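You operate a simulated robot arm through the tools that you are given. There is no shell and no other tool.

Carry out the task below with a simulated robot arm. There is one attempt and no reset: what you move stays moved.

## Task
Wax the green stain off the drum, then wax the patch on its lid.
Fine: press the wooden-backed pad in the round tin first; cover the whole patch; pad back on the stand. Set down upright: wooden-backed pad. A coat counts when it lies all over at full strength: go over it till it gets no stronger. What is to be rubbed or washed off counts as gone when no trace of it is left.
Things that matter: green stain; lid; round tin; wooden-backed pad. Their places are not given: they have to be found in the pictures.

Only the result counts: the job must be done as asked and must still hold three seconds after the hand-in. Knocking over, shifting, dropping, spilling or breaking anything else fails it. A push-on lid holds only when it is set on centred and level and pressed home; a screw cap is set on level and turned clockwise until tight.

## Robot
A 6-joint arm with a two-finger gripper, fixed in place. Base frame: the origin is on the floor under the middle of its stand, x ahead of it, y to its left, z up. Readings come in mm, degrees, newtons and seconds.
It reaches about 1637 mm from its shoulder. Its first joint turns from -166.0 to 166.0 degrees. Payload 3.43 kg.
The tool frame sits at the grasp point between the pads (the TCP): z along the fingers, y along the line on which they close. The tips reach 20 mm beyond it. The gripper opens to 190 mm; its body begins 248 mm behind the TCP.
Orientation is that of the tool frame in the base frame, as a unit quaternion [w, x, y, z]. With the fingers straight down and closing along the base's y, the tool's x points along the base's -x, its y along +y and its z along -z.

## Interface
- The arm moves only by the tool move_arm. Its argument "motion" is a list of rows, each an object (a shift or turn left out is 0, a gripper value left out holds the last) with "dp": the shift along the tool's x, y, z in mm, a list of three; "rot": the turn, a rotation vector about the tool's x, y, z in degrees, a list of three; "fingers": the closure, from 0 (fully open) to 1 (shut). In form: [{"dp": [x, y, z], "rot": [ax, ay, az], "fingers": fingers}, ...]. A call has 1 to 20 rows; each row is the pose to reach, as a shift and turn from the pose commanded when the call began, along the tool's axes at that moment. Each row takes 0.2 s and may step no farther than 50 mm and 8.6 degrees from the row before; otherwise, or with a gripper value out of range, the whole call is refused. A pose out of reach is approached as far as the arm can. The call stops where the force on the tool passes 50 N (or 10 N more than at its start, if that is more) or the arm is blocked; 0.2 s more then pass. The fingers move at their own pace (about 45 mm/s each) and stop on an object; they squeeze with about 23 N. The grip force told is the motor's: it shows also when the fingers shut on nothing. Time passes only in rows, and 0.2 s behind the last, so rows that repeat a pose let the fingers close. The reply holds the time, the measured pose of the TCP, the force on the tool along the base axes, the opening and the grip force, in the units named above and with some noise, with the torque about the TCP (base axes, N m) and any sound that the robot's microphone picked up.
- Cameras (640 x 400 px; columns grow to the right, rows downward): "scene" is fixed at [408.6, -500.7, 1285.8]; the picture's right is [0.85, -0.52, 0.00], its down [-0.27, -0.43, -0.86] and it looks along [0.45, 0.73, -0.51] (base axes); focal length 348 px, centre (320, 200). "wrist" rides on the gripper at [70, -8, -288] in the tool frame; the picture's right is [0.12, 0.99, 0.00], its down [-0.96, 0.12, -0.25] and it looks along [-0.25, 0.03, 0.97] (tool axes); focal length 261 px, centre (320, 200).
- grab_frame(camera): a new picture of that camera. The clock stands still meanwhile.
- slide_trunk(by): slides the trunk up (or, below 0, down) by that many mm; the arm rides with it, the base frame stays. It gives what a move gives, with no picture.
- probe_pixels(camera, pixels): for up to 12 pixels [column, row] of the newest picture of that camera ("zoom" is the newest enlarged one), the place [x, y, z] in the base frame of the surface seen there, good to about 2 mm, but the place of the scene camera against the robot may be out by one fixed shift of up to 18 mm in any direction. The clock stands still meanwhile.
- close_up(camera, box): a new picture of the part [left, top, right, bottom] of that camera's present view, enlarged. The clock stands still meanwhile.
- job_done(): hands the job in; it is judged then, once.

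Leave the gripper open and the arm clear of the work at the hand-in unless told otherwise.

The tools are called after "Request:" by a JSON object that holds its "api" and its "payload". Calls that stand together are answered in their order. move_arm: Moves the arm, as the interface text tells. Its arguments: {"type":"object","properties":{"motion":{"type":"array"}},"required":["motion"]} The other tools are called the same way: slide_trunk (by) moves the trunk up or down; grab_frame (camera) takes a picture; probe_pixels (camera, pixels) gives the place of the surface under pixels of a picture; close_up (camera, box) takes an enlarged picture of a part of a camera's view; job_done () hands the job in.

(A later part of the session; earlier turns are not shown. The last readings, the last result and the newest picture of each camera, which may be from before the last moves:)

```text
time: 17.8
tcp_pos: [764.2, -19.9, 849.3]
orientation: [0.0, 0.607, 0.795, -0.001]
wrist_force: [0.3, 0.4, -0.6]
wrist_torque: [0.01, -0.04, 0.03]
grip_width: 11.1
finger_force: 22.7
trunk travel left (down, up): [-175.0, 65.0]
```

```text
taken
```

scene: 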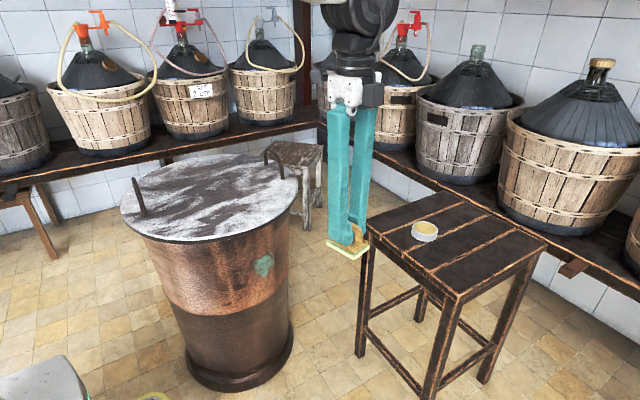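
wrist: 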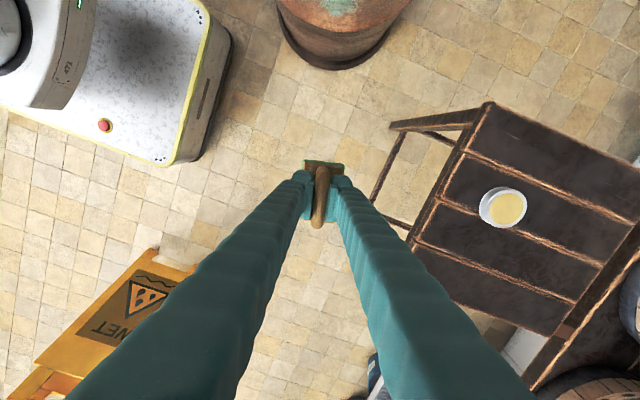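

The pad faces down, aligned in yaw. I now pitch the tool about its y by 45° in place, then check before going on.

Request:
{"api": "move_arm", "payload": {"motion": [{"rot": [0, 7.5, 0]}, {"rot": [0, 15, 0]}, {"rot": [0, 22.5, 0]}, {"rot": [0, 30, 0]}, {"rot": [0, 37.5, 0]}, {"rot": [0, 45, 0]}, {"rot": [0, 45, 0]}]}}

Request:
{"api": "grab_frame", "payload": {"camera": "scene"}}

Request:
{"api": "grab_frame", "payload": {"camera": "wrist"}}

```text
time: 19.4
tcp_pos: [762.0, -19.1, 849.6]
orientation: [-0.305, 0.561, 0.734, 0.232]
wrist_force: [0.2, 0.0, -1.2]
wrist_torque: [0.04, 0.04, 0.06]
grip_width: 11.2
finger_force: 22.6
trunk travel left (down, up): [-175.0, 65.0]
```

```text
taken
```

scene: 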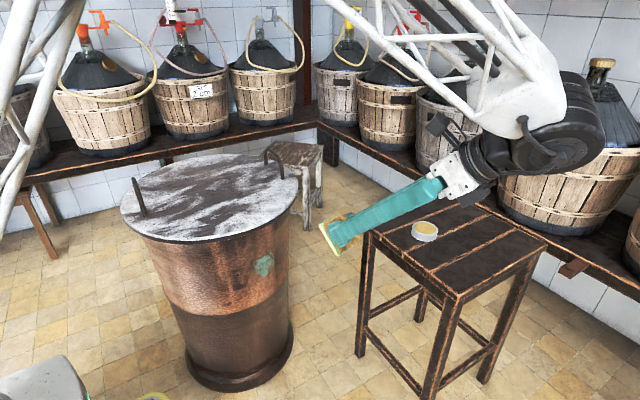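

```text
taken
```

wrist: 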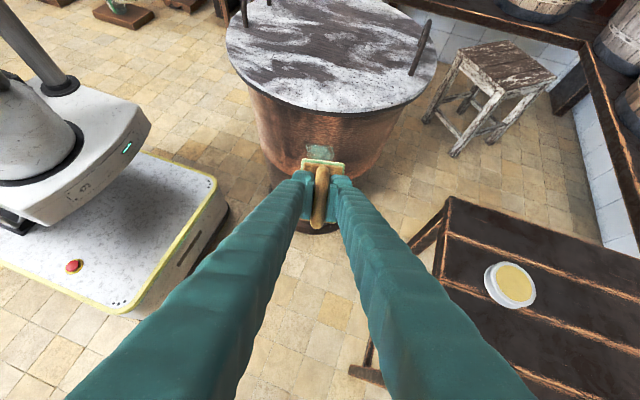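

All clear so far. I pitch the other 45° so the pad face looks horizontally at the drum, still at z≈850.

Request:
{"api": "move_arm", "payload": {"motion": [{"rot": [0, 7.5, 0]}, {"rot": [0, 15, 0]}, {"rot": [0, 22.5, 0]}, {"rot": [0, 30, 0]}, {"rot": [0, 37.5, 0]}, {"rot": [0, 45, 0]}, {"rot": [0, 45, 0]}]}}

Request:
{"api": "grab_frame", "payload": {"camera": "scene"}}

Request:
{"api": "grab_frame", "payload": {"camera": "wrist"}}

```text
time: 21.0
tcp_pos: [762.2, -19.6, 850.4]
orientation: [0.563, -0.429, -0.561, -0.43]
wrist_force: [0.7, -0.2, -1.4]
wrist_torque: [-0.02, 0.04, -0.01]
grip_width: 11.0
finger_force: 22.9
trunk travel left (down, up): [-175.0, 65.0]
```

```text
taken
```

scene: 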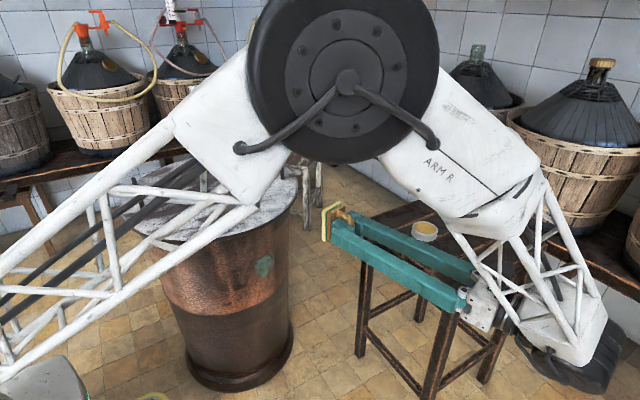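

```text
taken
```

wrist: 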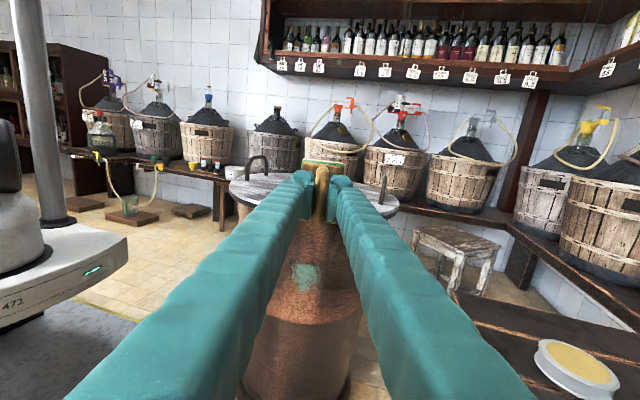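

The tool is horizontal. Before lowering, I check where the wrist and forearm are relative to the stand.

Request:
{"api": "probe_pixels", "payload": {"camera": "scene", "pixels": [[575, 370], [600, 380], [560, 330], [500, 310], [540, 200], [470, 235], [340, 80], [430, 170], [520, 250], [484, 300], [580, 290], [545, 350]]}}

Request:
{"api": "probe_pixels", "payload": {"camera": "wrist", "pixels": [[306, 277], [296, 277], [318, 277], [306, 262], [306, 292], [575, 370], [470, 300], [340, 270], [280, 270], [300, 340], [320, 240], [290, 285]]}}

```text
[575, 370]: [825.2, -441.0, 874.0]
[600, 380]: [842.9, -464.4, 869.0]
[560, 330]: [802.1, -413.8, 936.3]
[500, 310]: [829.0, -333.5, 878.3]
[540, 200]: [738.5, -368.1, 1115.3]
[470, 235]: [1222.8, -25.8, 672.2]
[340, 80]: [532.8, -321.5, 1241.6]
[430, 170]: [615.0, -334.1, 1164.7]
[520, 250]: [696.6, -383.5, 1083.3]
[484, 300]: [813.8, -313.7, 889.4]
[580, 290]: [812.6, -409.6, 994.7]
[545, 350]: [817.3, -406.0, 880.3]
```

```text
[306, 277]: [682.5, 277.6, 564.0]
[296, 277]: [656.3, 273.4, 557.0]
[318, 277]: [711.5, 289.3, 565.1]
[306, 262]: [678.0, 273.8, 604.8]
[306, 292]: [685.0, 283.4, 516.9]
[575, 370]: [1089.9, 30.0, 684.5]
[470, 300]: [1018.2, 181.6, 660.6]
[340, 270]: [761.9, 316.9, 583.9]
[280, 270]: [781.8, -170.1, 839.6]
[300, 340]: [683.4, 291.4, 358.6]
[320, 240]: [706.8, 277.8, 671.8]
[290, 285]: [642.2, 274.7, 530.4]
```

The wrist is at about (825,-440,870), well clear of the stand. I enlarge the stain in the wrist view to learn its extent.

Request:
{"api": "close_up", "payload": {"camera": "wrist", "box": [260, 220, 370, 350]}}

Request:
{"api": "close_up", "payload": {"camera": "scene", "box": [225, 235, 305, 295]}}

```text
3.08 times, centred on (315, 285) of wrist
```

zoom: 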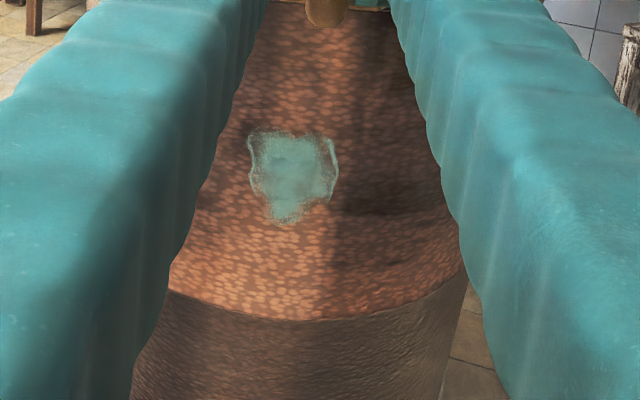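

```text
6.67 times, centred on (265, 265) of scene
```

zoom: 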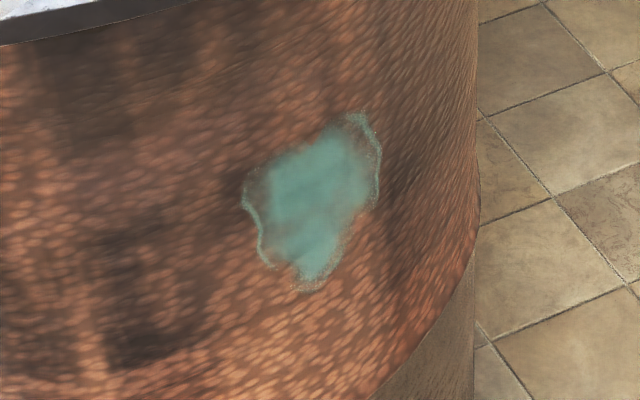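

The stain is clearly seen now. I read its edges in this enlarged scene picture.

Request:
{"api": "probe_pixels", "payload": {"camera": "zoom", "pixels": [[315, 200], [243, 205], [380, 185], [360, 115], [310, 290], [265, 265], [285, 155], [350, 240], [255, 170], [370, 130], [300, 40], [320, 340]]}}

```text
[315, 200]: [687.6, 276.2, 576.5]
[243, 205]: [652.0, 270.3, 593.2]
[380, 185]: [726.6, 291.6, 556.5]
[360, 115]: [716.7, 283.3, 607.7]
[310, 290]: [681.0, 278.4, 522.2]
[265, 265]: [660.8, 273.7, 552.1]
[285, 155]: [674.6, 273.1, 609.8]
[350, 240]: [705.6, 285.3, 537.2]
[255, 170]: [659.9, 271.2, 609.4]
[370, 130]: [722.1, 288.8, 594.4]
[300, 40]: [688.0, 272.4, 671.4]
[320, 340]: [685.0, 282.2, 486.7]
```

The stain spans about z 512–600 and azimuth 7°–25° on the tapered drum wall (radius ≈233 there, wall leaning about 3.4°). I lower the pad to a standoff about 120 mm in front of the stain centre and add the 3.4° lean.

Request:
{"api": "move_arm", "payload": {"motion": [{"dp": [-40, 0, 0]}, {"dp": [-80, 0, 0]}, {"dp": [-120, 0, 0]}, {"dp": [-160, 0, 0]}, {"dp": [-200, 0, 0]}, {"dp": [-240, 0, 0]}, {"dp": [-280, 0, 0]}, {"dp": [-297.4, 1, 40], "rot": [0, 1.5, 0]}, {"dp": [-297.4, 2, 80], "rot": [0, 2.5, 0]}, {"dp": [-297.4, 3, 115], "rot": [0, 3.4, 0]}, {"dp": [-297.4, 3, 142.8], "rot": [0, 3.4, 0]}, {"dp": [-297.4, 3, 142.8], "rot": [0, 3.4, 0]}]}}

Request:
{"api": "grab_frame", "payload": {"camera": "scene"}}

Request:
{"api": "grab_frame", "payload": {"camera": "wrist"}}

```text
time: 23.6
tcp_pos: [727.4, 119.7, 552.2]
orientation: [0.579, -0.416, -0.545, -0.442]
wrist_force: [0.2, 0.3, -0.6]
wrist_torque: [-0.01, -0.01, -0.03]
grip_width: 11.3
finger_force: 23.1
trunk travel left (down, up): [-175.0, 65.0]
```

```text
taken
```

scene: 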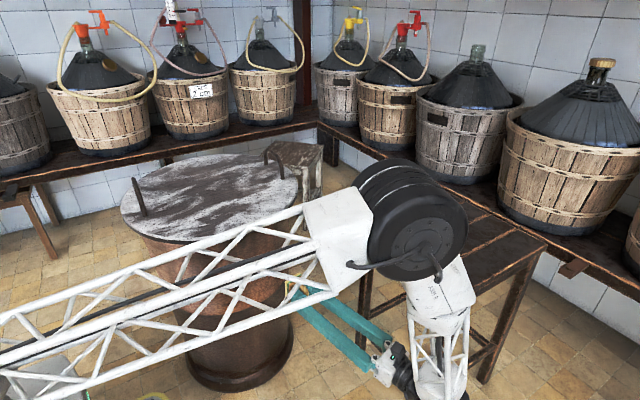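

```text
taken
```

wrist: 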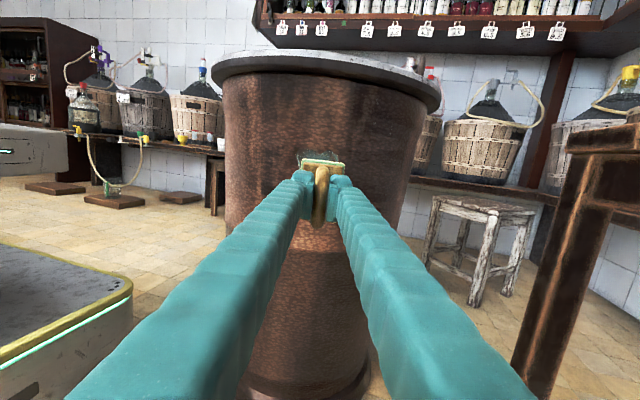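

The pad is in front of the stain. I check that the elbow and forearm keep clear of stand and drum before pressing on.

Request:
{"api": "probe_pixels", "payload": {"camera": "scene", "pixels": [[420, 225], [460, 230], [440, 290], [440, 360], [330, 240], [300, 250], [200, 290], [375, 350], [405, 380], [290, 290], [320, 310], [390, 330]]}}

Request:
{"api": "close_up", "payload": {"camera": "scene", "box": [230, 230, 420, 350]}}

```text
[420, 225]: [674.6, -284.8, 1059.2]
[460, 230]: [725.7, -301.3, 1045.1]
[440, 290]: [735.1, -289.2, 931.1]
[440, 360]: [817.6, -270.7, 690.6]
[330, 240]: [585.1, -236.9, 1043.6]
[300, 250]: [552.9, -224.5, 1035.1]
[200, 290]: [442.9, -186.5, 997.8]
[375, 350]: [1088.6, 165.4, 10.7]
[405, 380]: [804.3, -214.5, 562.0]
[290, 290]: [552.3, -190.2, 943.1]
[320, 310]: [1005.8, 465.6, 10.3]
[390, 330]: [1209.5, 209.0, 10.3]
```

```text
3.33 times, centred on (325, 290) of scene
```

zoom: 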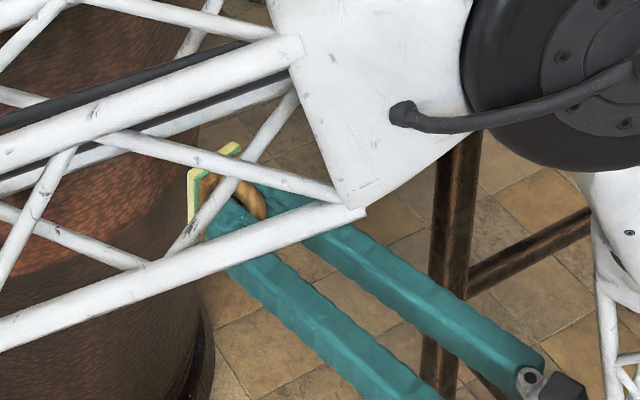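

All clear. I approach the wall along the tool axis, expecting contact after about 120 mm.

Request:
{"api": "move_arm", "payload": {"motion": [{"dp": [0, 0, 40]}, {"dp": [0, 0, 80]}, {"dp": [0, 0, 105]}, {"dp": [0, 0, 112]}, {"dp": [0, 0, 115]}, {"dp": [0, 0, 115]}]}}

Request:
{"api": "grab_frame", "payload": {"camera": "wrist"}}

```text
time: 25.0
tcp_pos: [697.5, 229.0, 559.1]
orientation: [0.578, -0.417, -0.544, -0.443]
wrist_force: [0.4, 0.8, -0.5]
wrist_torque: [-0.03, 0.0, 0.0]
grip_width: 11.3
finger_force: 23.2
trunk travel left (down, up): [-175.0, 65.0]
```

```text
taken
```

wrist: 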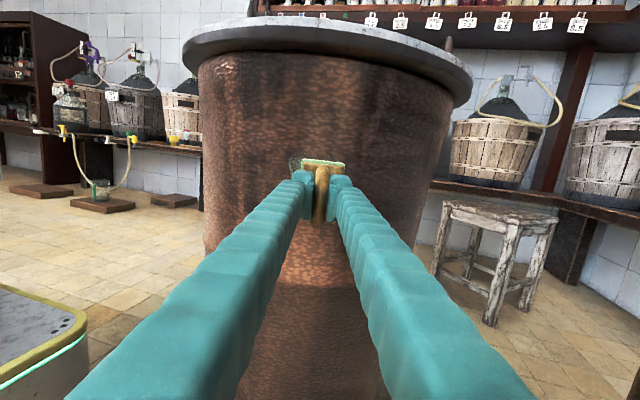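

No contact yet; the stain peeks out left of the pad near (296,165). I enlarge this, and step forward slowly to contact.

Request:
{"api": "close_up", "payload": {"camera": "wrist", "box": [270, 135, 370, 215]}}

Request:
{"api": "move_arm", "payload": {"motion": [{"dp": [0, 0, 2]}, {"dp": [0, 0, 4]}, {"dp": [0, 0, 5]}, {"dp": [0, 0, 6]}, {"dp": [0, 0, 6]}]}}

```text
5.00 times, centred on (320, 175) of wrist
```

zoom: 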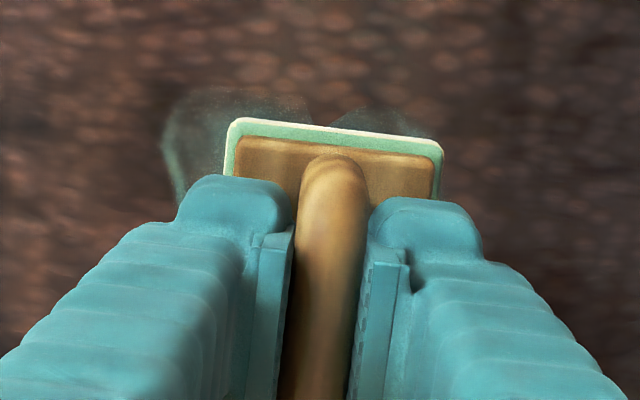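

```text
time: 26.2
tcp_pos: [696.2, 234.8, 559.6]
orientation: [0.578, -0.417, -0.545, -0.442]
wrist_force: [-5.7, -22.8, -3.2]
wrist_torque: [0.1, -0.01, -0.12]
grip_width: 11.2
finger_force: 22.9
trunk travel left (down, up): [-175.0, 65.0]
```

Contact at 23 N with TCP (696.2,234.8,559.6), just as reckoned. I ease off slightly and make the first slow rubbing stroke toward the left (-8°), turning with the wall's curve.

Request:
{"api": "move_arm", "payload": {"motion": [{"dp": [0, -4.9, -0.5], "rot": [-1, 0, -0.06]}, {"dp": [0, -9.8, -0.4], "rot": [-2, 0, -0.12]}, {"dp": [0, -14.6, -0.3], "rot": [-3, 0, -0.18]}, {"dp": [0, -19.5, -0.1], "rot": [-4, 0, -0.24]}, {"dp": [0, -24.4, 0.3], "rot": [-5, 0, -0.3]}, {"dp": [0, -29.2, 0.7], "rot": [-6, 0, -0.36]}, {"dp": [0, -34.1, 1.2], "rot": [-7, 0, -0.42]}, {"dp": [0, -38.9, 1.8], "rot": [-8, 0, -0.48]}]}}

```text
time: 28.0
tcp_pos: [658.1, 228.4, 560.0]
orientation: [0.546, -0.454, -0.515, -0.481]
wrist_force: [9.2, -9.5, 0.1]
wrist_torque: [0.21, -0.03, -0.06]
grip_width: 11.3
finger_force: 22.7
trunk travel left (down, up): [-175.0, 65.0]
```

The stroke went well (about 10 N normal). I look at what became of the stain on the right of the pad.

Request:
{"api": "grab_frame", "payload": {"camera": "wrist"}}

Request:
{"api": "close_up", "payload": {"camera": "wrist", "box": [270, 135, 390, 215]}}

```text
taken
```

wrist: 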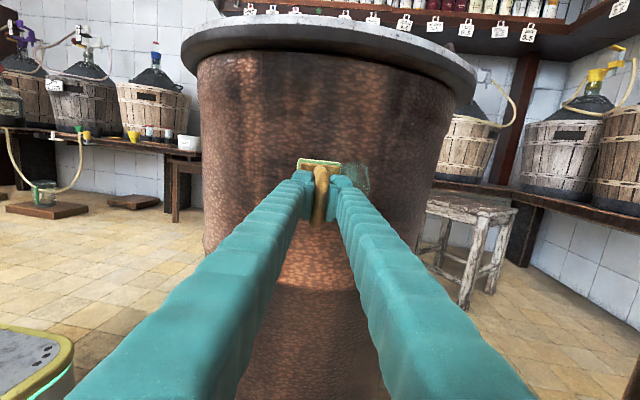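

```text
5.00 times, centred on (330, 175) of wrist
```

zoom: 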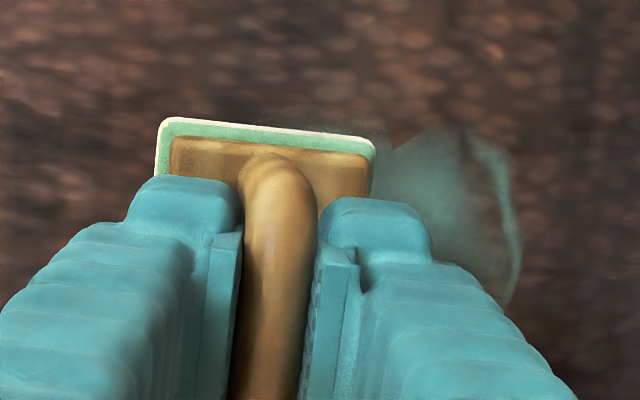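

The stain fades where the pad went. I stroke back to the right, 17° along the wall at the same height.

Request:
{"api": "move_arm", "payload": {"motion": [{"dp": [0, 9.76, 0.4], "rot": [2, 0, 0.12]}, {"dp": [0, 19.51, 0.9], "rot": [4, 0, 0.24]}, {"dp": [0, 29.24, 1.8], "rot": [6, 0, 0.36]}, {"dp": [0, 38.93, 3.0], "rot": [8, 0, 0.48]}, {"dp": [0, 48.57, 4.5], "rot": [10, 0, 0.6]}, {"dp": [0, 58.15, 6.3], "rot": [12, 0, 0.72]}, {"dp": [0, 67.66, 8.5], "rot": [14, 0, 0.84]}, {"dp": [0, 77.1, 11.0], "rot": [16, 0, 0.96]}, {"dp": [0, 81.78, 12.4], "rot": [17, 0, 1.02]}]}}

Request:
{"api": "close_up", "payload": {"camera": "wrist", "box": [250, 135, 390, 215]}}

```text
time: 29.6
tcp_pos: [719.7, 239.7, 560.0]
orientation: [0.599, -0.39, -0.565, -0.413]
wrist_force: [-2.9, -66.2, -4.1]
wrist_torque: [0.02, 0.13, 0.01]
grip_width: 10.5
finger_force: 23.0
trunk travel left (down, up): [-175.0, 65.0]
stopped in row 7: the force on the tool passed its limit at 65 N (the readings are from after the stop); the commanded pose is now the measured one
```

```text
4.57 times, centred on (320, 175) of wrist
```

zoom: 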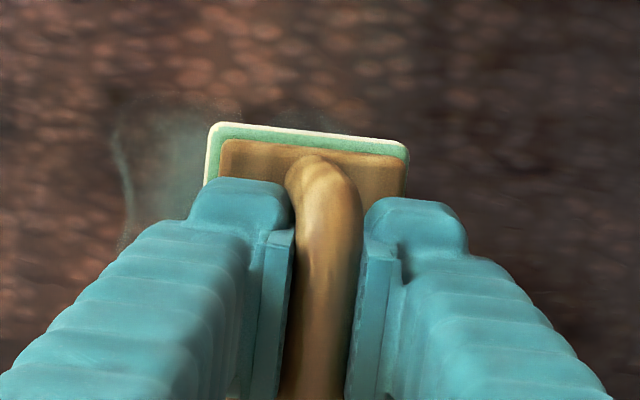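

The force rose to 66 N: friction tilted the pad about its handle bar so an edge dug in. I back off at once along the tool axis and inspect the pad and drum.

Request:
{"api": "move_arm", "payload": {"motion": [{"dp": [0, 0, -4]}, {"dp": [0, 0, -15]}, {"dp": [0, 0, -40]}, {"dp": [0, 0, -80]}, {"dp": [0, 0, -80]}]}}

Request:
{"api": "grab_frame", "payload": {"camera": "wrist"}}

Request:
{"api": "close_up", "payload": {"camera": "wrist", "box": [250, 120, 390, 220]}}

```text
time: 30.8
tcp_pos: [748.1, 168.8, 555.8]
orientation: [0.599, -0.39, -0.564, -0.413]
wrist_force: [-0.7, -1.0, -0.5]
wrist_torque: [-0.03, -0.02, -0.01]
grip_width: 10.8
finger_force: 22.9
trunk travel left (down, up): [-175.0, 65.0]
```

```text
taken
```

wrist: 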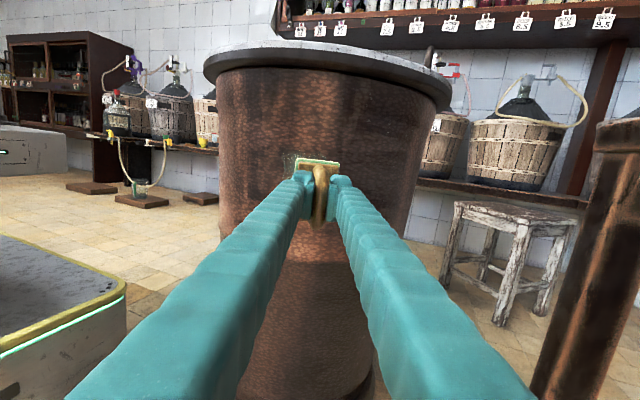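

```text
4.00 times, centred on (320, 170) of wrist
```

zoom: 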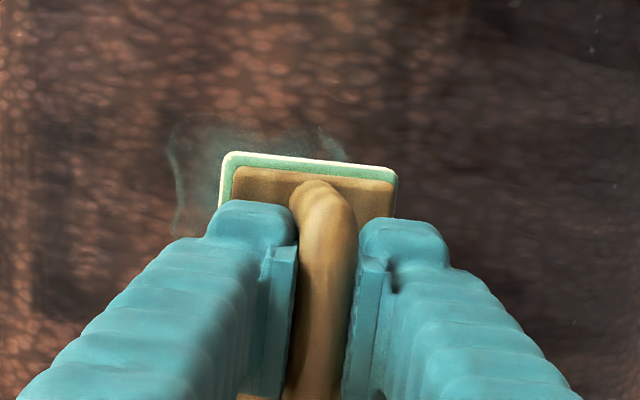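

The pad has rolled about 8–10° about its bar in the grip. I will set it back on its spot on the stand, re-grip deeper (finger tips touching the wooden back) so that it cannot roll, and go on. First I retreat and rise.

Request:
{"api": "move_arm", "payload": {"motion": [{"dp": [0, 0, -45]}, {"dp": [0, 0, -90]}, {"dp": [0, 0, -130]}, {"dp": [0, 0, -170]}, {"dp": [40, 0, -170]}, {"dp": [85, 0, -170]}, {"dp": [130, 0, -170]}, {"dp": [175, 0, -170]}, {"dp": [220, 0, -170]}, {"dp": [265, 0, -170]}, {"dp": [300, 0, -170]}, {"dp": [300, 0, -170]}]}}

Request:
{"api": "grab_frame", "payload": {"camera": "wrist"}}

Request:
{"api": "close_up", "payload": {"camera": "wrist", "box": [250, 220, 350, 350]}}

```text
time: 33.4
tcp_pos: [793.5, 26.0, 823.8]
orientation: [0.583, -0.407, -0.567, -0.416]
wrist_force: [0.1, -0.4, -1.0]
wrist_torque: [-0.06, 0.01, 0.03]
grip_width: 10.9
finger_force: 23.5
out of reach, approached as far as the arm can: row 8, 9, 10, 11, 12
trunk travel left (down, up): [-175.0, 65.0]
```

```text
taken
```

wrist: 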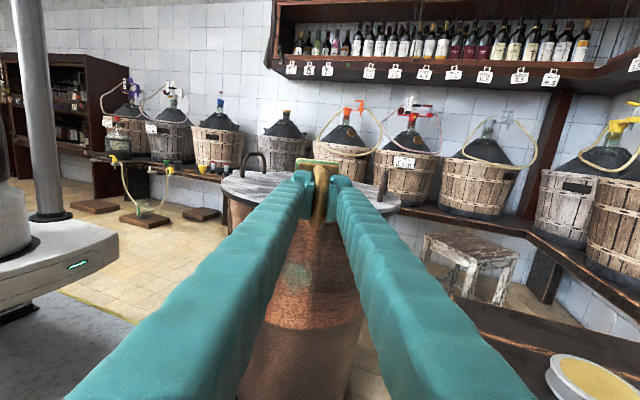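

```text
3.08 times, centred on (300, 285) of wrist
```

zoom: 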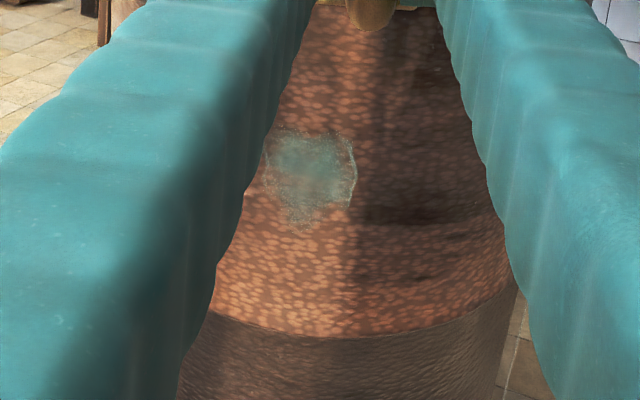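

The stain has faded by perhaps a third. I pitch the tool back to pointing down.

Request:
{"api": "move_arm", "payload": {"motion": [{"rot": [0, -8.3, 0]}, {"rot": [0, -16.6, 0]}, {"rot": [0, -24.9, 0]}, {"rot": [0, -33.2, 0]}, {"rot": [0, -41.5, 0]}, {"rot": [0, -49.8, 0]}, {"rot": [0, -58.1, 0]}, {"rot": [0, -66.4, 0]}, {"rot": [0, -74.7, 0]}, {"rot": [0, -83, 0]}, {"rot": [0, -91.5, 0]}, {"rot": [0, -91.5, 0]}]}}

Request:
{"api": "grab_frame", "payload": {"camera": "scene"}}

```text
time: 36.0
tcp_pos: [793.2, 24.3, 824.2]
orientation: [-0.014, 0.568, 0.823, 0.009]
wrist_force: [0.1, 0.0, -0.5]
wrist_torque: [0.03, -0.03, -0.02]
grip_width: 10.6
finger_force: 23.5
trunk travel left (down, up): [-175.0, 65.0]
```

```text
taken
```

scene: 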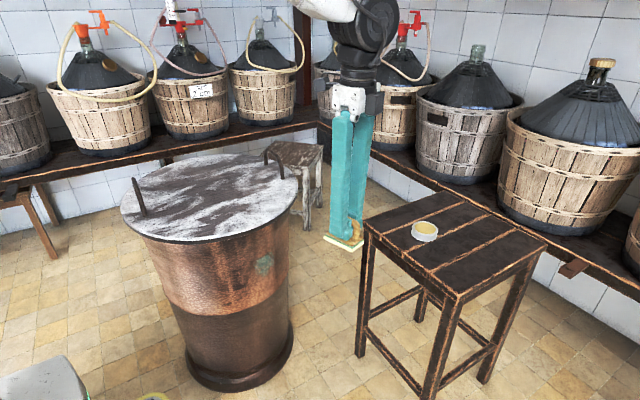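

The tool points down again (about 1.9° off). I carry the pad back over its own spot on the stand at (1091,-70), squaring it up, at z≈760.

Request:
{"api": "move_arm", "payload": {"motion": [{"dp": [-24.5, 30.7, 2], "rot": [0, -1.0, 2.3]}, {"dp": [-49, 61.3, 4], "rot": [-0.05, -1.9, 4.6]}, {"dp": [-73.5, 92, 8], "rot": [-0.1, -1.9, 6.9]}, {"dp": [-98, 122.7, 16], "rot": [-0.15, -1.9, 9.2]}, {"dp": [-122.6, 153.3, 26], "rot": [-0.2, -1.9, 11.5]}, {"dp": [-147, 184, 36], "rot": [-0.25, -1.9, 13.8]}, {"dp": [-171.6, 214.6, 47], "rot": [-0.3, -1.9, 16.1]}, {"dp": [-196.1, 245.3, 57.2], "rot": [-0.31, -1.9, 18.4]}, {"dp": [-196.1, 245.3, 57.2], "rot": [-0.31, -1.9, 18.4]}]}}

Request:
{"api": "grab_frame", "payload": {"camera": "wrist"}}

Request:
{"api": "close_up", "payload": {"camera": "scene", "box": [390, 170, 510, 270]}}

```text
time: 38.0
tcp_pos: [1091.2, -68.3, 758.3]
orientation: [0.0, 0.692, 0.722, 0.0]
wrist_force: [0.8, 0.0, -2.0]
wrist_torque: [0.03, -0.01, 0.01]
grip_width: 10.9
finger_force: 22.7
trunk travel left (down, up): [-175.0, 65.0]
```

```text
taken
```

wrist: 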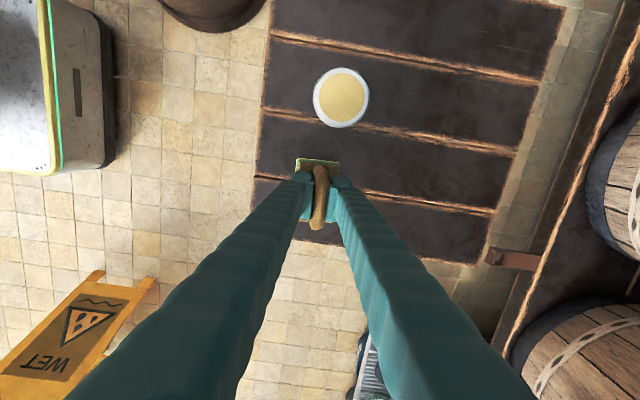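

```text
4.00 times, centred on (450, 220) of scene
```

zoom: 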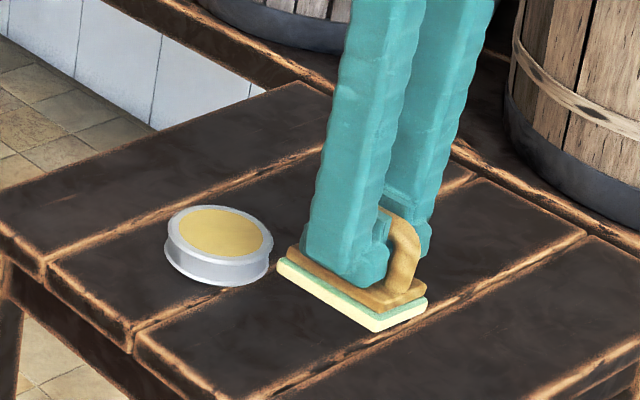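

The pad is over its place. I lower it slowly until it lies level on the stand (TCP z≈707).

Request:
{"api": "move_arm", "payload": {"motion": [{"dp": [0, 0, 25]}, {"dp": [0, 0, 42]}, {"dp": [0, 0, 46]}, {"dp": [0, 0, 48]}, {"dp": [0, 0, 49.5]}, {"dp": [0, 0, 50.5]}, {"dp": [0, 0, 51]}]}}

Request:
{"api": "close_up", "payload": {"camera": "scene", "box": [400, 180, 520, 280]}}

```text
time: 39.6
tcp_pos: [1090.5, -68.6, 708.4]
orientation: [-0.001, 0.692, 0.722, -0.001]
wrist_force: [-0.2, 0.1, 0.0]
wrist_torque: [-0.02, -0.02, -0.01]
grip_width: 10.8
finger_force: 23.4
trunk travel left (down, up): [-175.0, 65.0]
```

```text
4.00 times, centred on (460, 230) of scene
```

zoom: 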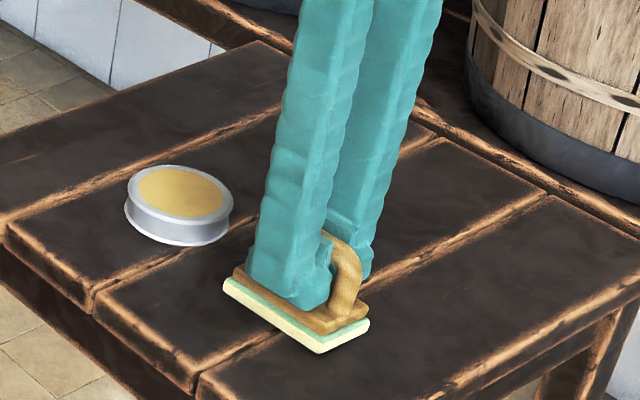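

No contact at z=708.4 yet. I go on down in 1 mm steps.

Request:
{"api": "move_arm", "payload": {"motion": [{"dp": [0, 0, 1]}, {"dp": [0, 0, 2]}, {"dp": [0, 0, 3]}, {"dp": [0, 0, 3]}]}}

```text
time: 40.6
tcp_pos: [1090.1, -68.0, 706.6]
orientation: [0.0, 0.692, 0.721, -0.001]
wrist_force: [-4.3, 1.2, 12.5]
wrist_torque: [0.06, -0.12, 0.01]
grip_width: 10.8
finger_force: 22.8
trunk travel left (down, up): [-175.0, 65.0]
```

Contact, 12.5 N with the pad levelling itself. I press 2 mm more to lay it flat, then release.

Request:
{"api": "move_arm", "payload": {"motion": [{"dp": [0, 0, 1]}, {"dp": [0, 0, 2]}, {"dp": [0, 0, 2]}]}}

Request:
{"api": "close_up", "payload": {"camera": "scene", "box": [410, 210, 490, 270]}}

```text
time: 41.4
tcp_pos: [1090.2, -68.7, 706.2]
orientation: [0.0, 0.692, 0.722, 0.0]
wrist_force: [-11.4, 0.8, 26.4]
wrist_torque: [0.19, -0.13, 0.06]
grip_width: 10.8
finger_force: 22.7
trunk travel left (down, up): [-175.0, 65.0]
```

```text
6.67 times, centred on (450, 240) of scene
```

zoom: 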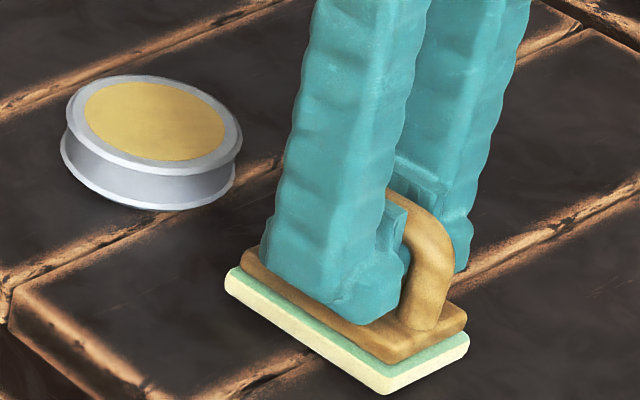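

I ease up 2 mm and open the fingers to let the pad sit level on the stand.

Request:
{"api": "move_arm", "payload": {"motion": [{"dp": [0, 0, -2]}, {"dp": [0, 0, -2], "fingers": 0.85}, {"dp": [0, 0, -2], "fingers": 0.75}, {"dp": [0, 0, -2], "fingers": 0.75}, {"dp": [0, 0, -2], "fingers": 0.75}]}}

Request:
{"api": "close_up", "payload": {"camera": "scene", "box": [410, 210, 490, 270]}}

Request:
{"api": "grab_frame", "payload": {"camera": "wrist"}}

Request:
{"api": "close_up", "payload": {"camera": "wrist", "box": [270, 140, 370, 240]}}

```text
time: 42.6
tcp_pos: [1090.4, -69.5, 705.9]
orientation: [0.0, 0.693, 0.721, 0.0]
wrist_force: [-0.6, 1.5, -0.3]
wrist_torque: [-0.01, -0.03, -0.01]
grip_width: 47.4
finger_force: 0.0
trunk travel left (down, up): [-175.0, 65.0]
```

```text
6.67 times, centred on (450, 240) of scene
```

zoom: 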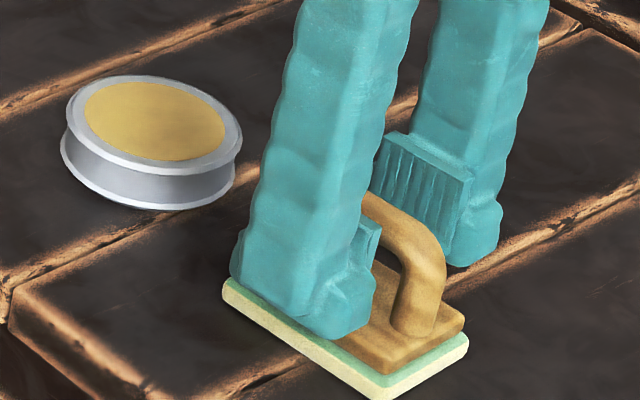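

```text
taken
```

wrist: 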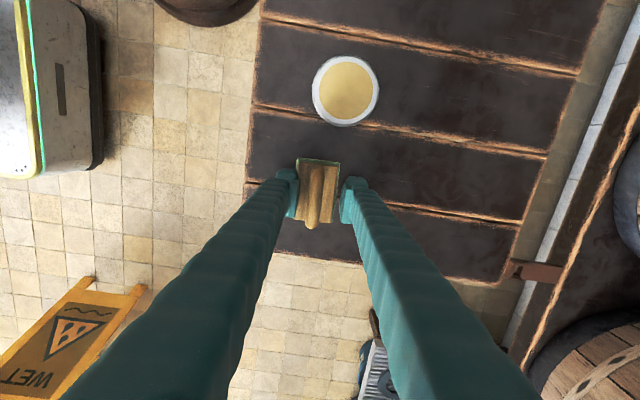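

```text
4.00 times, centred on (320, 190) of wrist
```

zoom: 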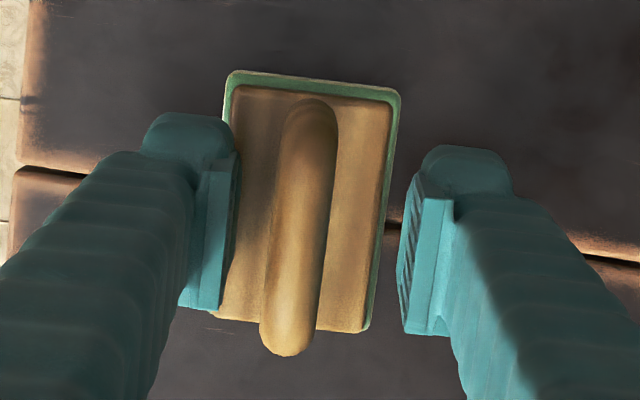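

The pad lies level. I read the bar and board places for the deeper grip.

Request:
{"api": "probe_pixels", "payload": {"camera": "zoom", "pixels": [[308, 120], [302, 200], [293, 290], [285, 345], [260, 150], [365, 160], [255, 280], [345, 290], [232, 75], [398, 95], [372, 325], [215, 310]]}}

```text
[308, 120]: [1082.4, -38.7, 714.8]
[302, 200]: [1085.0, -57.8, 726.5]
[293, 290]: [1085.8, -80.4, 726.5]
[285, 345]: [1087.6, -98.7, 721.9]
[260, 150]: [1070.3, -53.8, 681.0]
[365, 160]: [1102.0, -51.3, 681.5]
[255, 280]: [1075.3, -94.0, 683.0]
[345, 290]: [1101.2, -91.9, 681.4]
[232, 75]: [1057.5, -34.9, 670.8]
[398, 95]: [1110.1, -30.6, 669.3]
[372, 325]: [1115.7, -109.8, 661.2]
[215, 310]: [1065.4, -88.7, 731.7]
```

The bar is now centred at x≈1085.5 with about 5° yaw; board top z≈681.5. I shift -5 mm in x, turn 2.5°, go 3.5 mm lower so the tips just clear the board, and grip again.

Request:
{"api": "move_arm", "payload": {"motion": [{"dp": [1, -4.9, 0], "rot": [0, 0, -2.5]}, {"dp": [1, -4.9, 2], "rot": [0, 0, -2.5]}, {"dp": [1, -4.9, 3.5], "rot": [0, 0, -2.5]}, {"dp": [1, -4.9, 3.5], "rot": [0, 0, -2.5], "fingers": 0.85}, {"dp": [1, -4.9, 3.5], "rot": [0, 0, -2.5], "fingers": 0.95}, {"dp": [1, -4.9, 3.5], "rot": [0, 0, -2.5], "fingers": 1}, {"dp": [1, -4.9, 3.5], "rot": [0, 0, -2.5], "fingers": 1}, {"dp": [1, -4.9, 3.5], "rot": [0, 0, -2.5], "fingers": 1}]}}

Request:
{"api": "close_up", "payload": {"camera": "scene", "box": [410, 210, 490, 270]}}

Request:
{"api": "close_up", "payload": {"camera": "wrist", "box": [270, 140, 370, 240]}}

```text
time: 44.4
tcp_pos: [1086.0, -70.1, 701.4]
orientation: [-0.001, 0.676, 0.737, 0.0]
wrist_force: [1.1, 0.0, -0.1]
wrist_torque: [-0.02, -0.01, -0.02]
grip_width: 10.9
finger_force: 22.8
trunk travel left (down, up): [-175.0, 65.0]
```

```text
6.67 times, centred on (450, 240) of scene
```

zoom: 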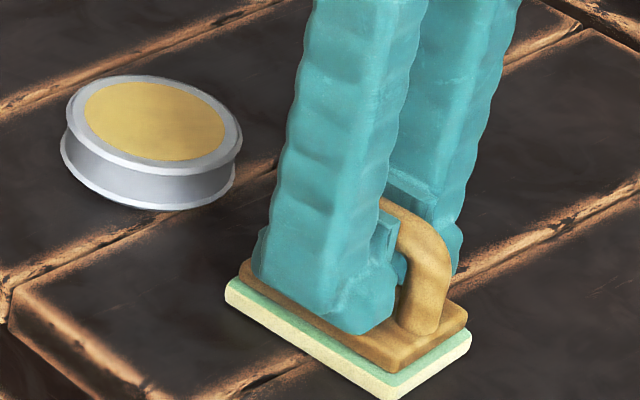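

```text
4.00 times, centred on (320, 190) of wrist
```

zoom: 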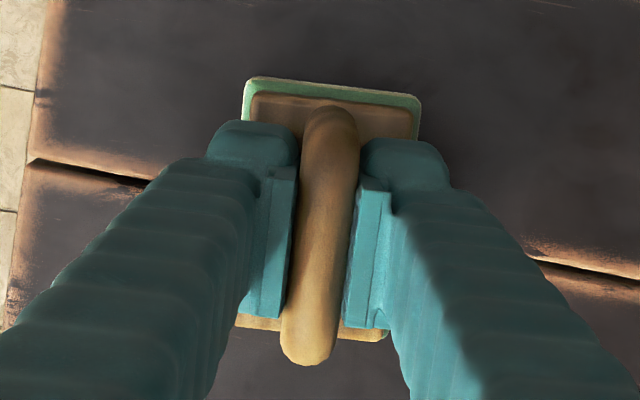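

Gripped with tips on the board: the pad face is now 41.4 mm below the TCP. I lift and carry it over the tin again to top up the wax and seat the grip.

Request:
{"api": "move_arm", "payload": {"motion": [{"dp": [0, 0, -15]}, {"dp": [0, 0, -50]}, {"dp": [40, 8.4, -50]}, {"dp": [80, 16.9, -50]}, {"dp": [118.2, 25.3, -50]}, {"dp": [118.2, 25.3, -50]}, {"dp": [118.2, 25.3, -35]}, {"dp": [118.2, 25.3, -28]}, {"dp": [118.2, 25.3, -26]}, {"dp": [118.2, 25.3, -25]}, {"dp": [118.2, 25.3, -24]}, {"dp": [118.2, 25.3, -23]}, {"dp": [118.2, 25.3, -23]}]}}

```text
time: 47.2
tcp_pos: [1099.3, 52.4, 724.6]
orientation: [0.0, 0.677, 0.736, -0.001]
wrist_force: [-1.3, 1.9, 6.6]
wrist_torque: [0.07, -0.02, 0.01]
grip_width: 10.6
finger_force: 23.0
trunk travel left (down, up): [-175.0, 65.0]
```

Light contact, 6.6 N. I press 2 mm more and hold.

Request:
{"api": "move_arm", "payload": {"motion": [{"dp": [0, 0, 1]}, {"dp": [0, 0, 2]}, {"dp": [0, 0, 2]}, {"dp": [0, 0, 2]}, {"dp": [0, 0, 2]}]}}

Request:
{"api": "close_up", "payload": {"camera": "scene", "box": [380, 180, 500, 270]}}

```text
time: 48.4
tcp_pos: [1099.2, 50.9, 724.9]
orientation: [0.001, 0.676, 0.737, 0.001]
wrist_force: [3.3, 0.3, 31.8]
wrist_torque: [0.15, 0.02, 0.0]
grip_width: 10.7
finger_force: 23.5
trunk travel left (down, up): [-175.0, 65.0]
```

```text
4.44 times, centred on (440, 225) of scene
```

zoom: 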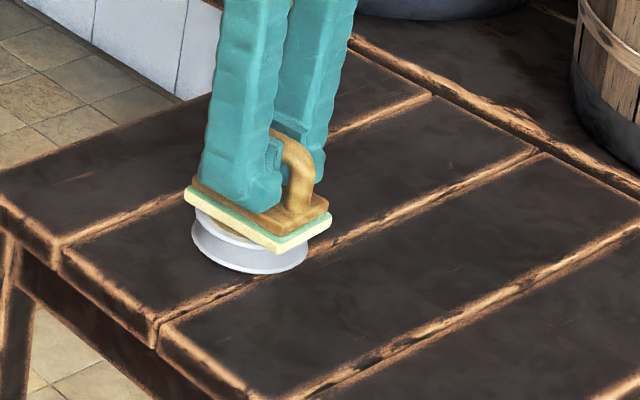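

Pressed at 32 N, firmly seated. I lift and go back along the known path to (762,-20,850), turning so the pad will face the stain.

Request:
{"api": "move_arm", "payload": {"motion": [{"dp": [0, 0, -5]}, {"dp": [0, 0, -25]}, {"dp": [0, 0, -65]}, {"dp": [0, 0, -105]}, {"dp": [0, 0, -145]}, {"dp": [0, 0, -185]}, {"dp": [-5.2, -42.7, -178], "rot": [0, 0, -1.3]}, {"dp": [-10.4, -85.5, -170], "rot": [0, 0, -2.6]}, {"dp": [-15.6, -128.2, -162], "rot": [0, 0, -3.9]}, {"dp": [-20.9, -170.9, -155], "rot": [0, 0, -5.2]}, {"dp": [-26.1, -213.6, -147], "rot": [0, 0, -6.5]}, {"dp": [-31.3, -256.4, -140], "rot": [0, 0, -7.8]}, {"dp": [-36.5, -299.1, -132], "rot": [0, 0, -9.1]}, {"dp": [-41.7, -341.8, -125], "rot": [0, 0, -10.4]}, {"dp": [-41.7, -341.8, -125], "rot": [0, 0, -10.4]}]}}

Request:
{"api": "grab_frame", "payload": {"camera": "wrist"}}

```text
time: 51.6
tcp_pos: [764.0, -21.2, 848.4]
orientation: [0.0, 0.607, 0.795, 0.001]
wrist_force: [-0.2, 0.8, -1.2]
wrist_torque: [0.0, 0.0, 0.01]
grip_width: 10.7
finger_force: 22.6
trunk travel left (down, up): [-175.0, 65.0]
```

```text
taken
```

wrist: 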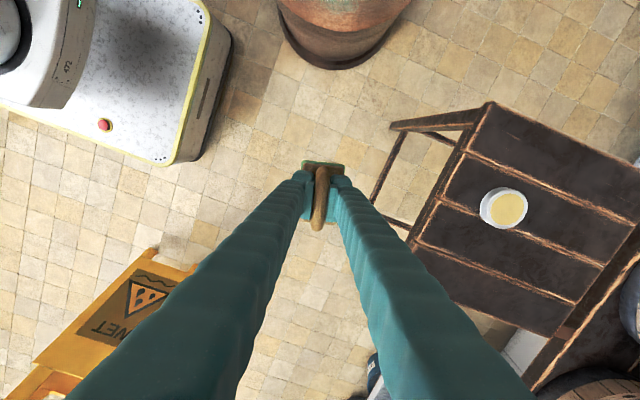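

Good. Now I pitch the tool 90° about its y, as before.

Request:
{"api": "move_arm", "payload": {"motion": [{"rot": [0, 7.5, 0]}, {"rot": [0, 15, 0]}, {"rot": [0, 22.5, 0]}, {"rot": [0, 30, 0]}, {"rot": [0, 37.5, 0]}, {"rot": [0, 45, 0]}, {"rot": [0, 52.5, 0]}, {"rot": [0, 60, 0]}, {"rot": [0, 67.5, 0]}, {"rot": [0, 75, 0]}, {"rot": [0, 82.5, 0]}, {"rot": [0, 90, 0]}, {"rot": [0, 90, 0]}]}}

Request:
{"api": "grab_frame", "payload": {"camera": "wrist"}}

Request:
{"api": "close_up", "payload": {"camera": "wrist", "box": [260, 220, 370, 350]}}

```text
time: 54.4
tcp_pos: [763.4, -19.2, 849.0]
orientation: [0.563, -0.429, -0.562, -0.428]
wrist_force: [0.3, -0.4, -0.2]
wrist_torque: [0.01, 0.02, -0.01]
grip_width: 10.5
finger_force: 23.5
trunk travel left (down, up): [-175.0, 65.0]
```

```text
taken
```

wrist: 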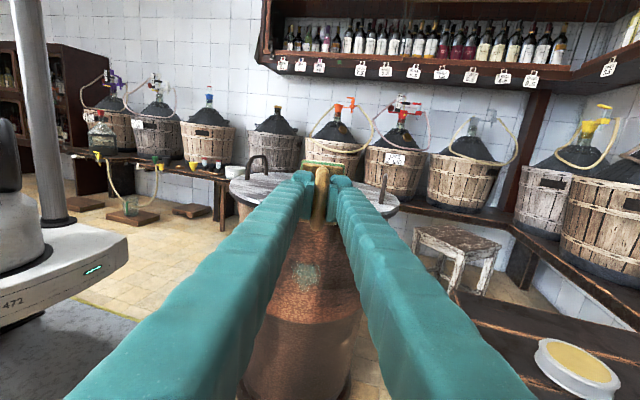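

```text
3.08 times, centred on (315, 285) of wrist
```

zoom: 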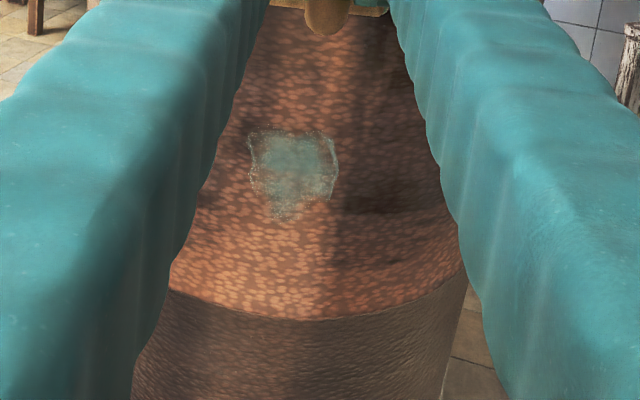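

The drum has not moved (stain at the same pixels). I repeat the descent to the standoff in front of the stain, then approach slowly.

Request:
{"api": "move_arm", "payload": {"motion": [{"dp": [-40, 0, 0]}, {"dp": [-80, 0, 0]}, {"dp": [-120, 0, 0]}, {"dp": [-160, 0, 0]}, {"dp": [-200, 0, 0]}, {"dp": [-240, 0, 0]}, {"dp": [-280, 0, 0]}, {"dp": [-290, 1, 40], "rot": [0, 1.5, 0]}, {"dp": [-290, 2, 80], "rot": [0, 2.5, 0]}, {"dp": [-290, 3, 120], "rot": [0, 3.4, 0]}, {"dp": [-290, 3, 160], "rot": [0, 3.4, 0]}, {"dp": [-290, 3, 200], "rot": [0, 3.4, 0]}, {"dp": [-290, 3, 240], "rot": [0, 3.4, 0]}, {"dp": [-290, 3, 255], "rot": [0, 3.4, 0]}, {"dp": [-290, 3, 255], "rot": [0, 3.4, 0]}]}}

Request:
{"api": "close_up", "payload": {"camera": "wrist", "box": [250, 135, 390, 215]}}

```text
time: 57.6
tcp_pos: [699.8, 227.3, 558.9]
orientation: [0.579, -0.416, -0.545, -0.441]
wrist_force: [0.1, 0.1, -0.8]
wrist_torque: [-0.02, 0.0, 0.0]
grip_width: 10.6
finger_force: 23.2
trunk travel left (down, up): [-175.0, 65.0]
```

```text
4.57 times, centred on (320, 175) of wrist
```

zoom: 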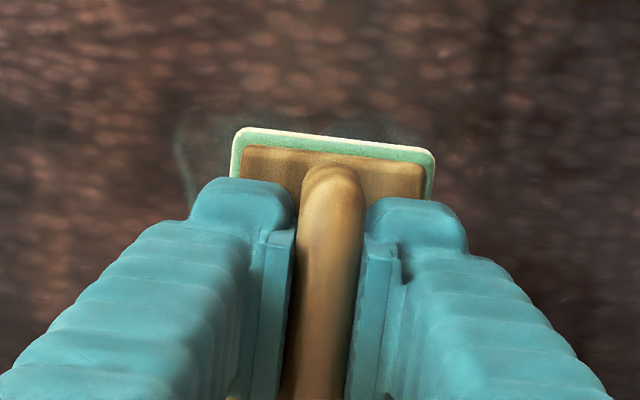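

The pad is about 13 mm off the wall. I raise it 6 mm and step up to contact.

Request:
{"api": "move_arm", "payload": {"motion": [{"dp": [6, 0, 6]}, {"dp": [6, 0, 10]}, {"dp": [6, 0, 11.5]}, {"dp": [6, 0, 12.5]}, {"dp": [6, 0, 13]}, {"dp": [6, 0, 13]}]}}

```text
time: 59.0
tcp_pos: [696.1, 238.3, 564.6]
orientation: [0.578, -0.417, -0.545, -0.441]
wrist_force: [-0.9, 0.5, -1.1]
wrist_torque: [-0.04, 0.0, 0.04]
grip_width: 10.8
finger_force: 23.3
trunk travel left (down, up): [-175.0, 65.0]
```

Request:
{"api": "move_arm", "payload": {"motion": [{"dp": [0, 0, 1]}, {"dp": [0, 0, 2]}, {"dp": [0, 0, 2]}]}}

```text
time: 59.8
tcp_pos: [694.7, 240.0, 564.6]
orientation: [0.578, -0.417, -0.544, -0.442]
wrist_force: [-4.7, -29.3, -3.4]
wrist_torque: [-0.03, 0.03, -0.19]
grip_width: 10.6
finger_force: 22.9
trunk travel left (down, up): [-175.0, 65.0]
```

29 N contact. I ease off 1.1 mm to a light push and stroke left 8°, then read the force.

Request:
{"api": "move_arm", "payload": {"motion": [{"dp": [0, 0, -1.1]}, {"dp": [0, -9.56, -0.93], "rot": [-2, 0, -0.12]}, {"dp": [0, -19.1, -0.43], "rot": [-4, 0, -0.24]}, {"dp": [0, -28.6, 0.4], "rot": [-6, 0, -0.36]}, {"dp": [0, -38.1, 1.57], "rot": [-8, 0, -0.48]}]}}

Request:
{"api": "close_up", "payload": {"camera": "wrist", "box": [250, 135, 390, 215]}}

```text
time: 61.1
tcp_pos: [661.8, 231.9, 565.7]
orientation: [0.545, -0.454, -0.514, -0.483]
wrist_force: [15.9, -55.7, -3.5]
wrist_torque: [0.29, 0.12, 1.28]
grip_width: 10.9
finger_force: 23.0
trunk travel left (down, up): [-175.0, 65.0]
stopped in row 5: the force on the tool passed its limit at 51 N (the readings are from after the stop); the commanded pose is now the measured one
```

```text
4.57 times, centred on (320, 175) of wrist
```

zoom: 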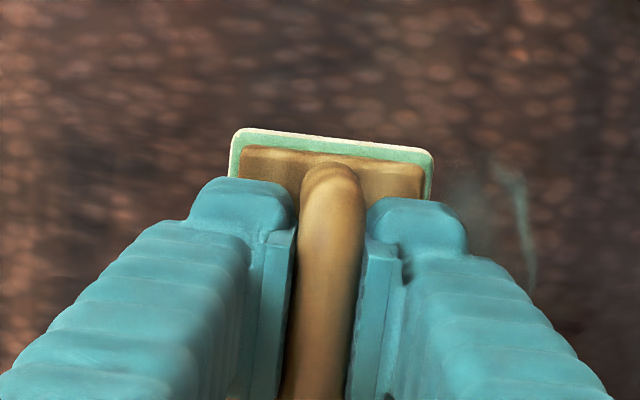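

The readings (side torque 1.28 N·m, contact at the pad's left edge; before at its right edge) show that the wall behaves like a flat facet facing about 11°. I back off 3 mm, turn to face it squarely at 11.25°, and touch again.

Request:
{"api": "move_arm", "payload": {"motion": [{"dp": [0, 0, -3]}, {"dp": [0, 0, -3], "rot": [2.1, 0, 0.12]}, {"dp": [0, 0, -3], "rot": [4.24, 0, 0.25]}, {"dp": [0, 0, -3], "rot": [4.24, 0, 0.25]}]}}

Request:
{"api": "close_up", "payload": {"camera": "wrist", "box": [250, 135, 390, 215]}}

```text
time: 62.1
tcp_pos: [659.2, 232.6, 564.8]
orientation: [0.565, -0.433, -0.532, -0.459]
wrist_force: [8.6, -13.2, -1.6]
wrist_torque: [-0.02, -0.04, 0.11]
grip_width: 10.5
finger_force: 23.1
trunk travel left (down, up): [-175.0, 65.0]
```

```text
4.57 times, centred on (320, 175) of wrist
```

zoom: 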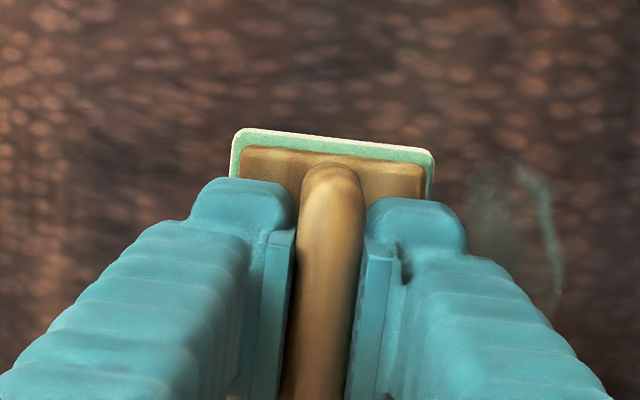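

Light contact now (about 14 N normal). I turn another 0.7° and slide straight to the right along the facet, 30 mm.

Request:
{"api": "move_arm", "payload": {"motion": [{"dp": [0, 2, 0], "rot": [0.7, 0, 0.04]}, {"dp": [0, 10, 0], "rot": [0.7, 0, 0.04]}, {"dp": [0, 20, 0], "rot": [0.7, 0, 0.04]}, {"dp": [0, 30, 0], "rot": [0.7, 0, 0.04]}]}}

Request:
{"api": "close_up", "payload": {"camera": "wrist", "box": [250, 135, 390, 215]}}

```text
time: 63.1
tcp_pos: [688.6, 237.7, 565.4]
orientation: [0.565, -0.431, -0.535, -0.456]
wrist_force: [-0.6, 0.7, -1.1]
wrist_torque: [-0.01, 0.01, -0.03]
grip_width: 10.8
finger_force: 22.8
trunk travel left (down, up): [-175.0, 65.0]
```

```text
4.57 times, centred on (320, 175) of wrist
```

zoom: 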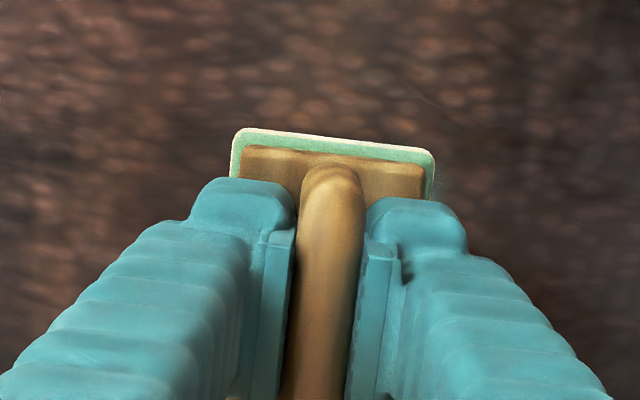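

Lost contact here (0 N), and the left and upper stain looks gone. I push in gently to find the wall again.

Request:
{"api": "move_arm", "payload": {"motion": [{"dp": [0, 0, 1]}, {"dp": [0, 0, 2]}, {"dp": [0, 0, 2]}]}}

```text
time: 63.9
tcp_pos: [688.2, 240.2, 565.8]
orientation: [0.566, -0.431, -0.534, -0.457]
wrist_force: [0.8, -2.9, -0.8]
wrist_torque: [-0.08, 0.01, 0.09]
grip_width: 10.6
finger_force: 22.5
trunk travel left (down, up): [-175.0, 65.0]
```

Just touching (3 N). I push 0.7 mm more and stroke right 20 mm.

Request:
{"api": "move_arm", "payload": {"motion": [{"dp": [0, 0, 0.7]}, {"dp": [0, 7, 0.7]}, {"dp": [0, 14, 0.7]}, {"dp": [0, 20, 0.7]}]}}

Request:
{"api": "close_up", "payload": {"camera": "wrist", "box": [250, 135, 390, 215]}}

```text
time: 64.9
tcp_pos: [707.4, 244.7, 565.4]
orientation: [0.566, -0.431, -0.534, -0.457]
wrist_force: [-1.3, -22.9, -2.3]
wrist_torque: [-0.04, -0.02, 0.23]
grip_width: 10.6
finger_force: 22.5
trunk travel left (down, up): [-175.0, 65.0]
```

```text
4.57 times, centred on (320, 175) of wrist
```

zoom: 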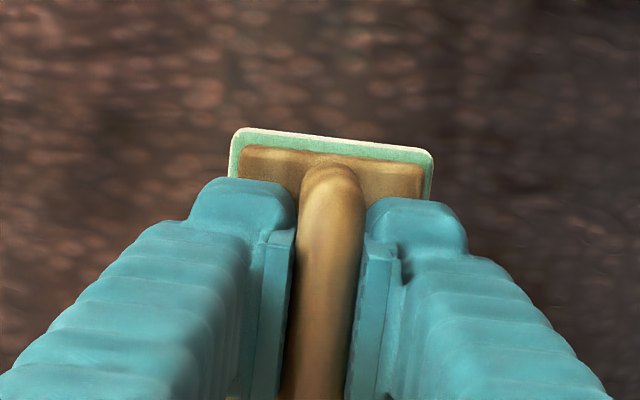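

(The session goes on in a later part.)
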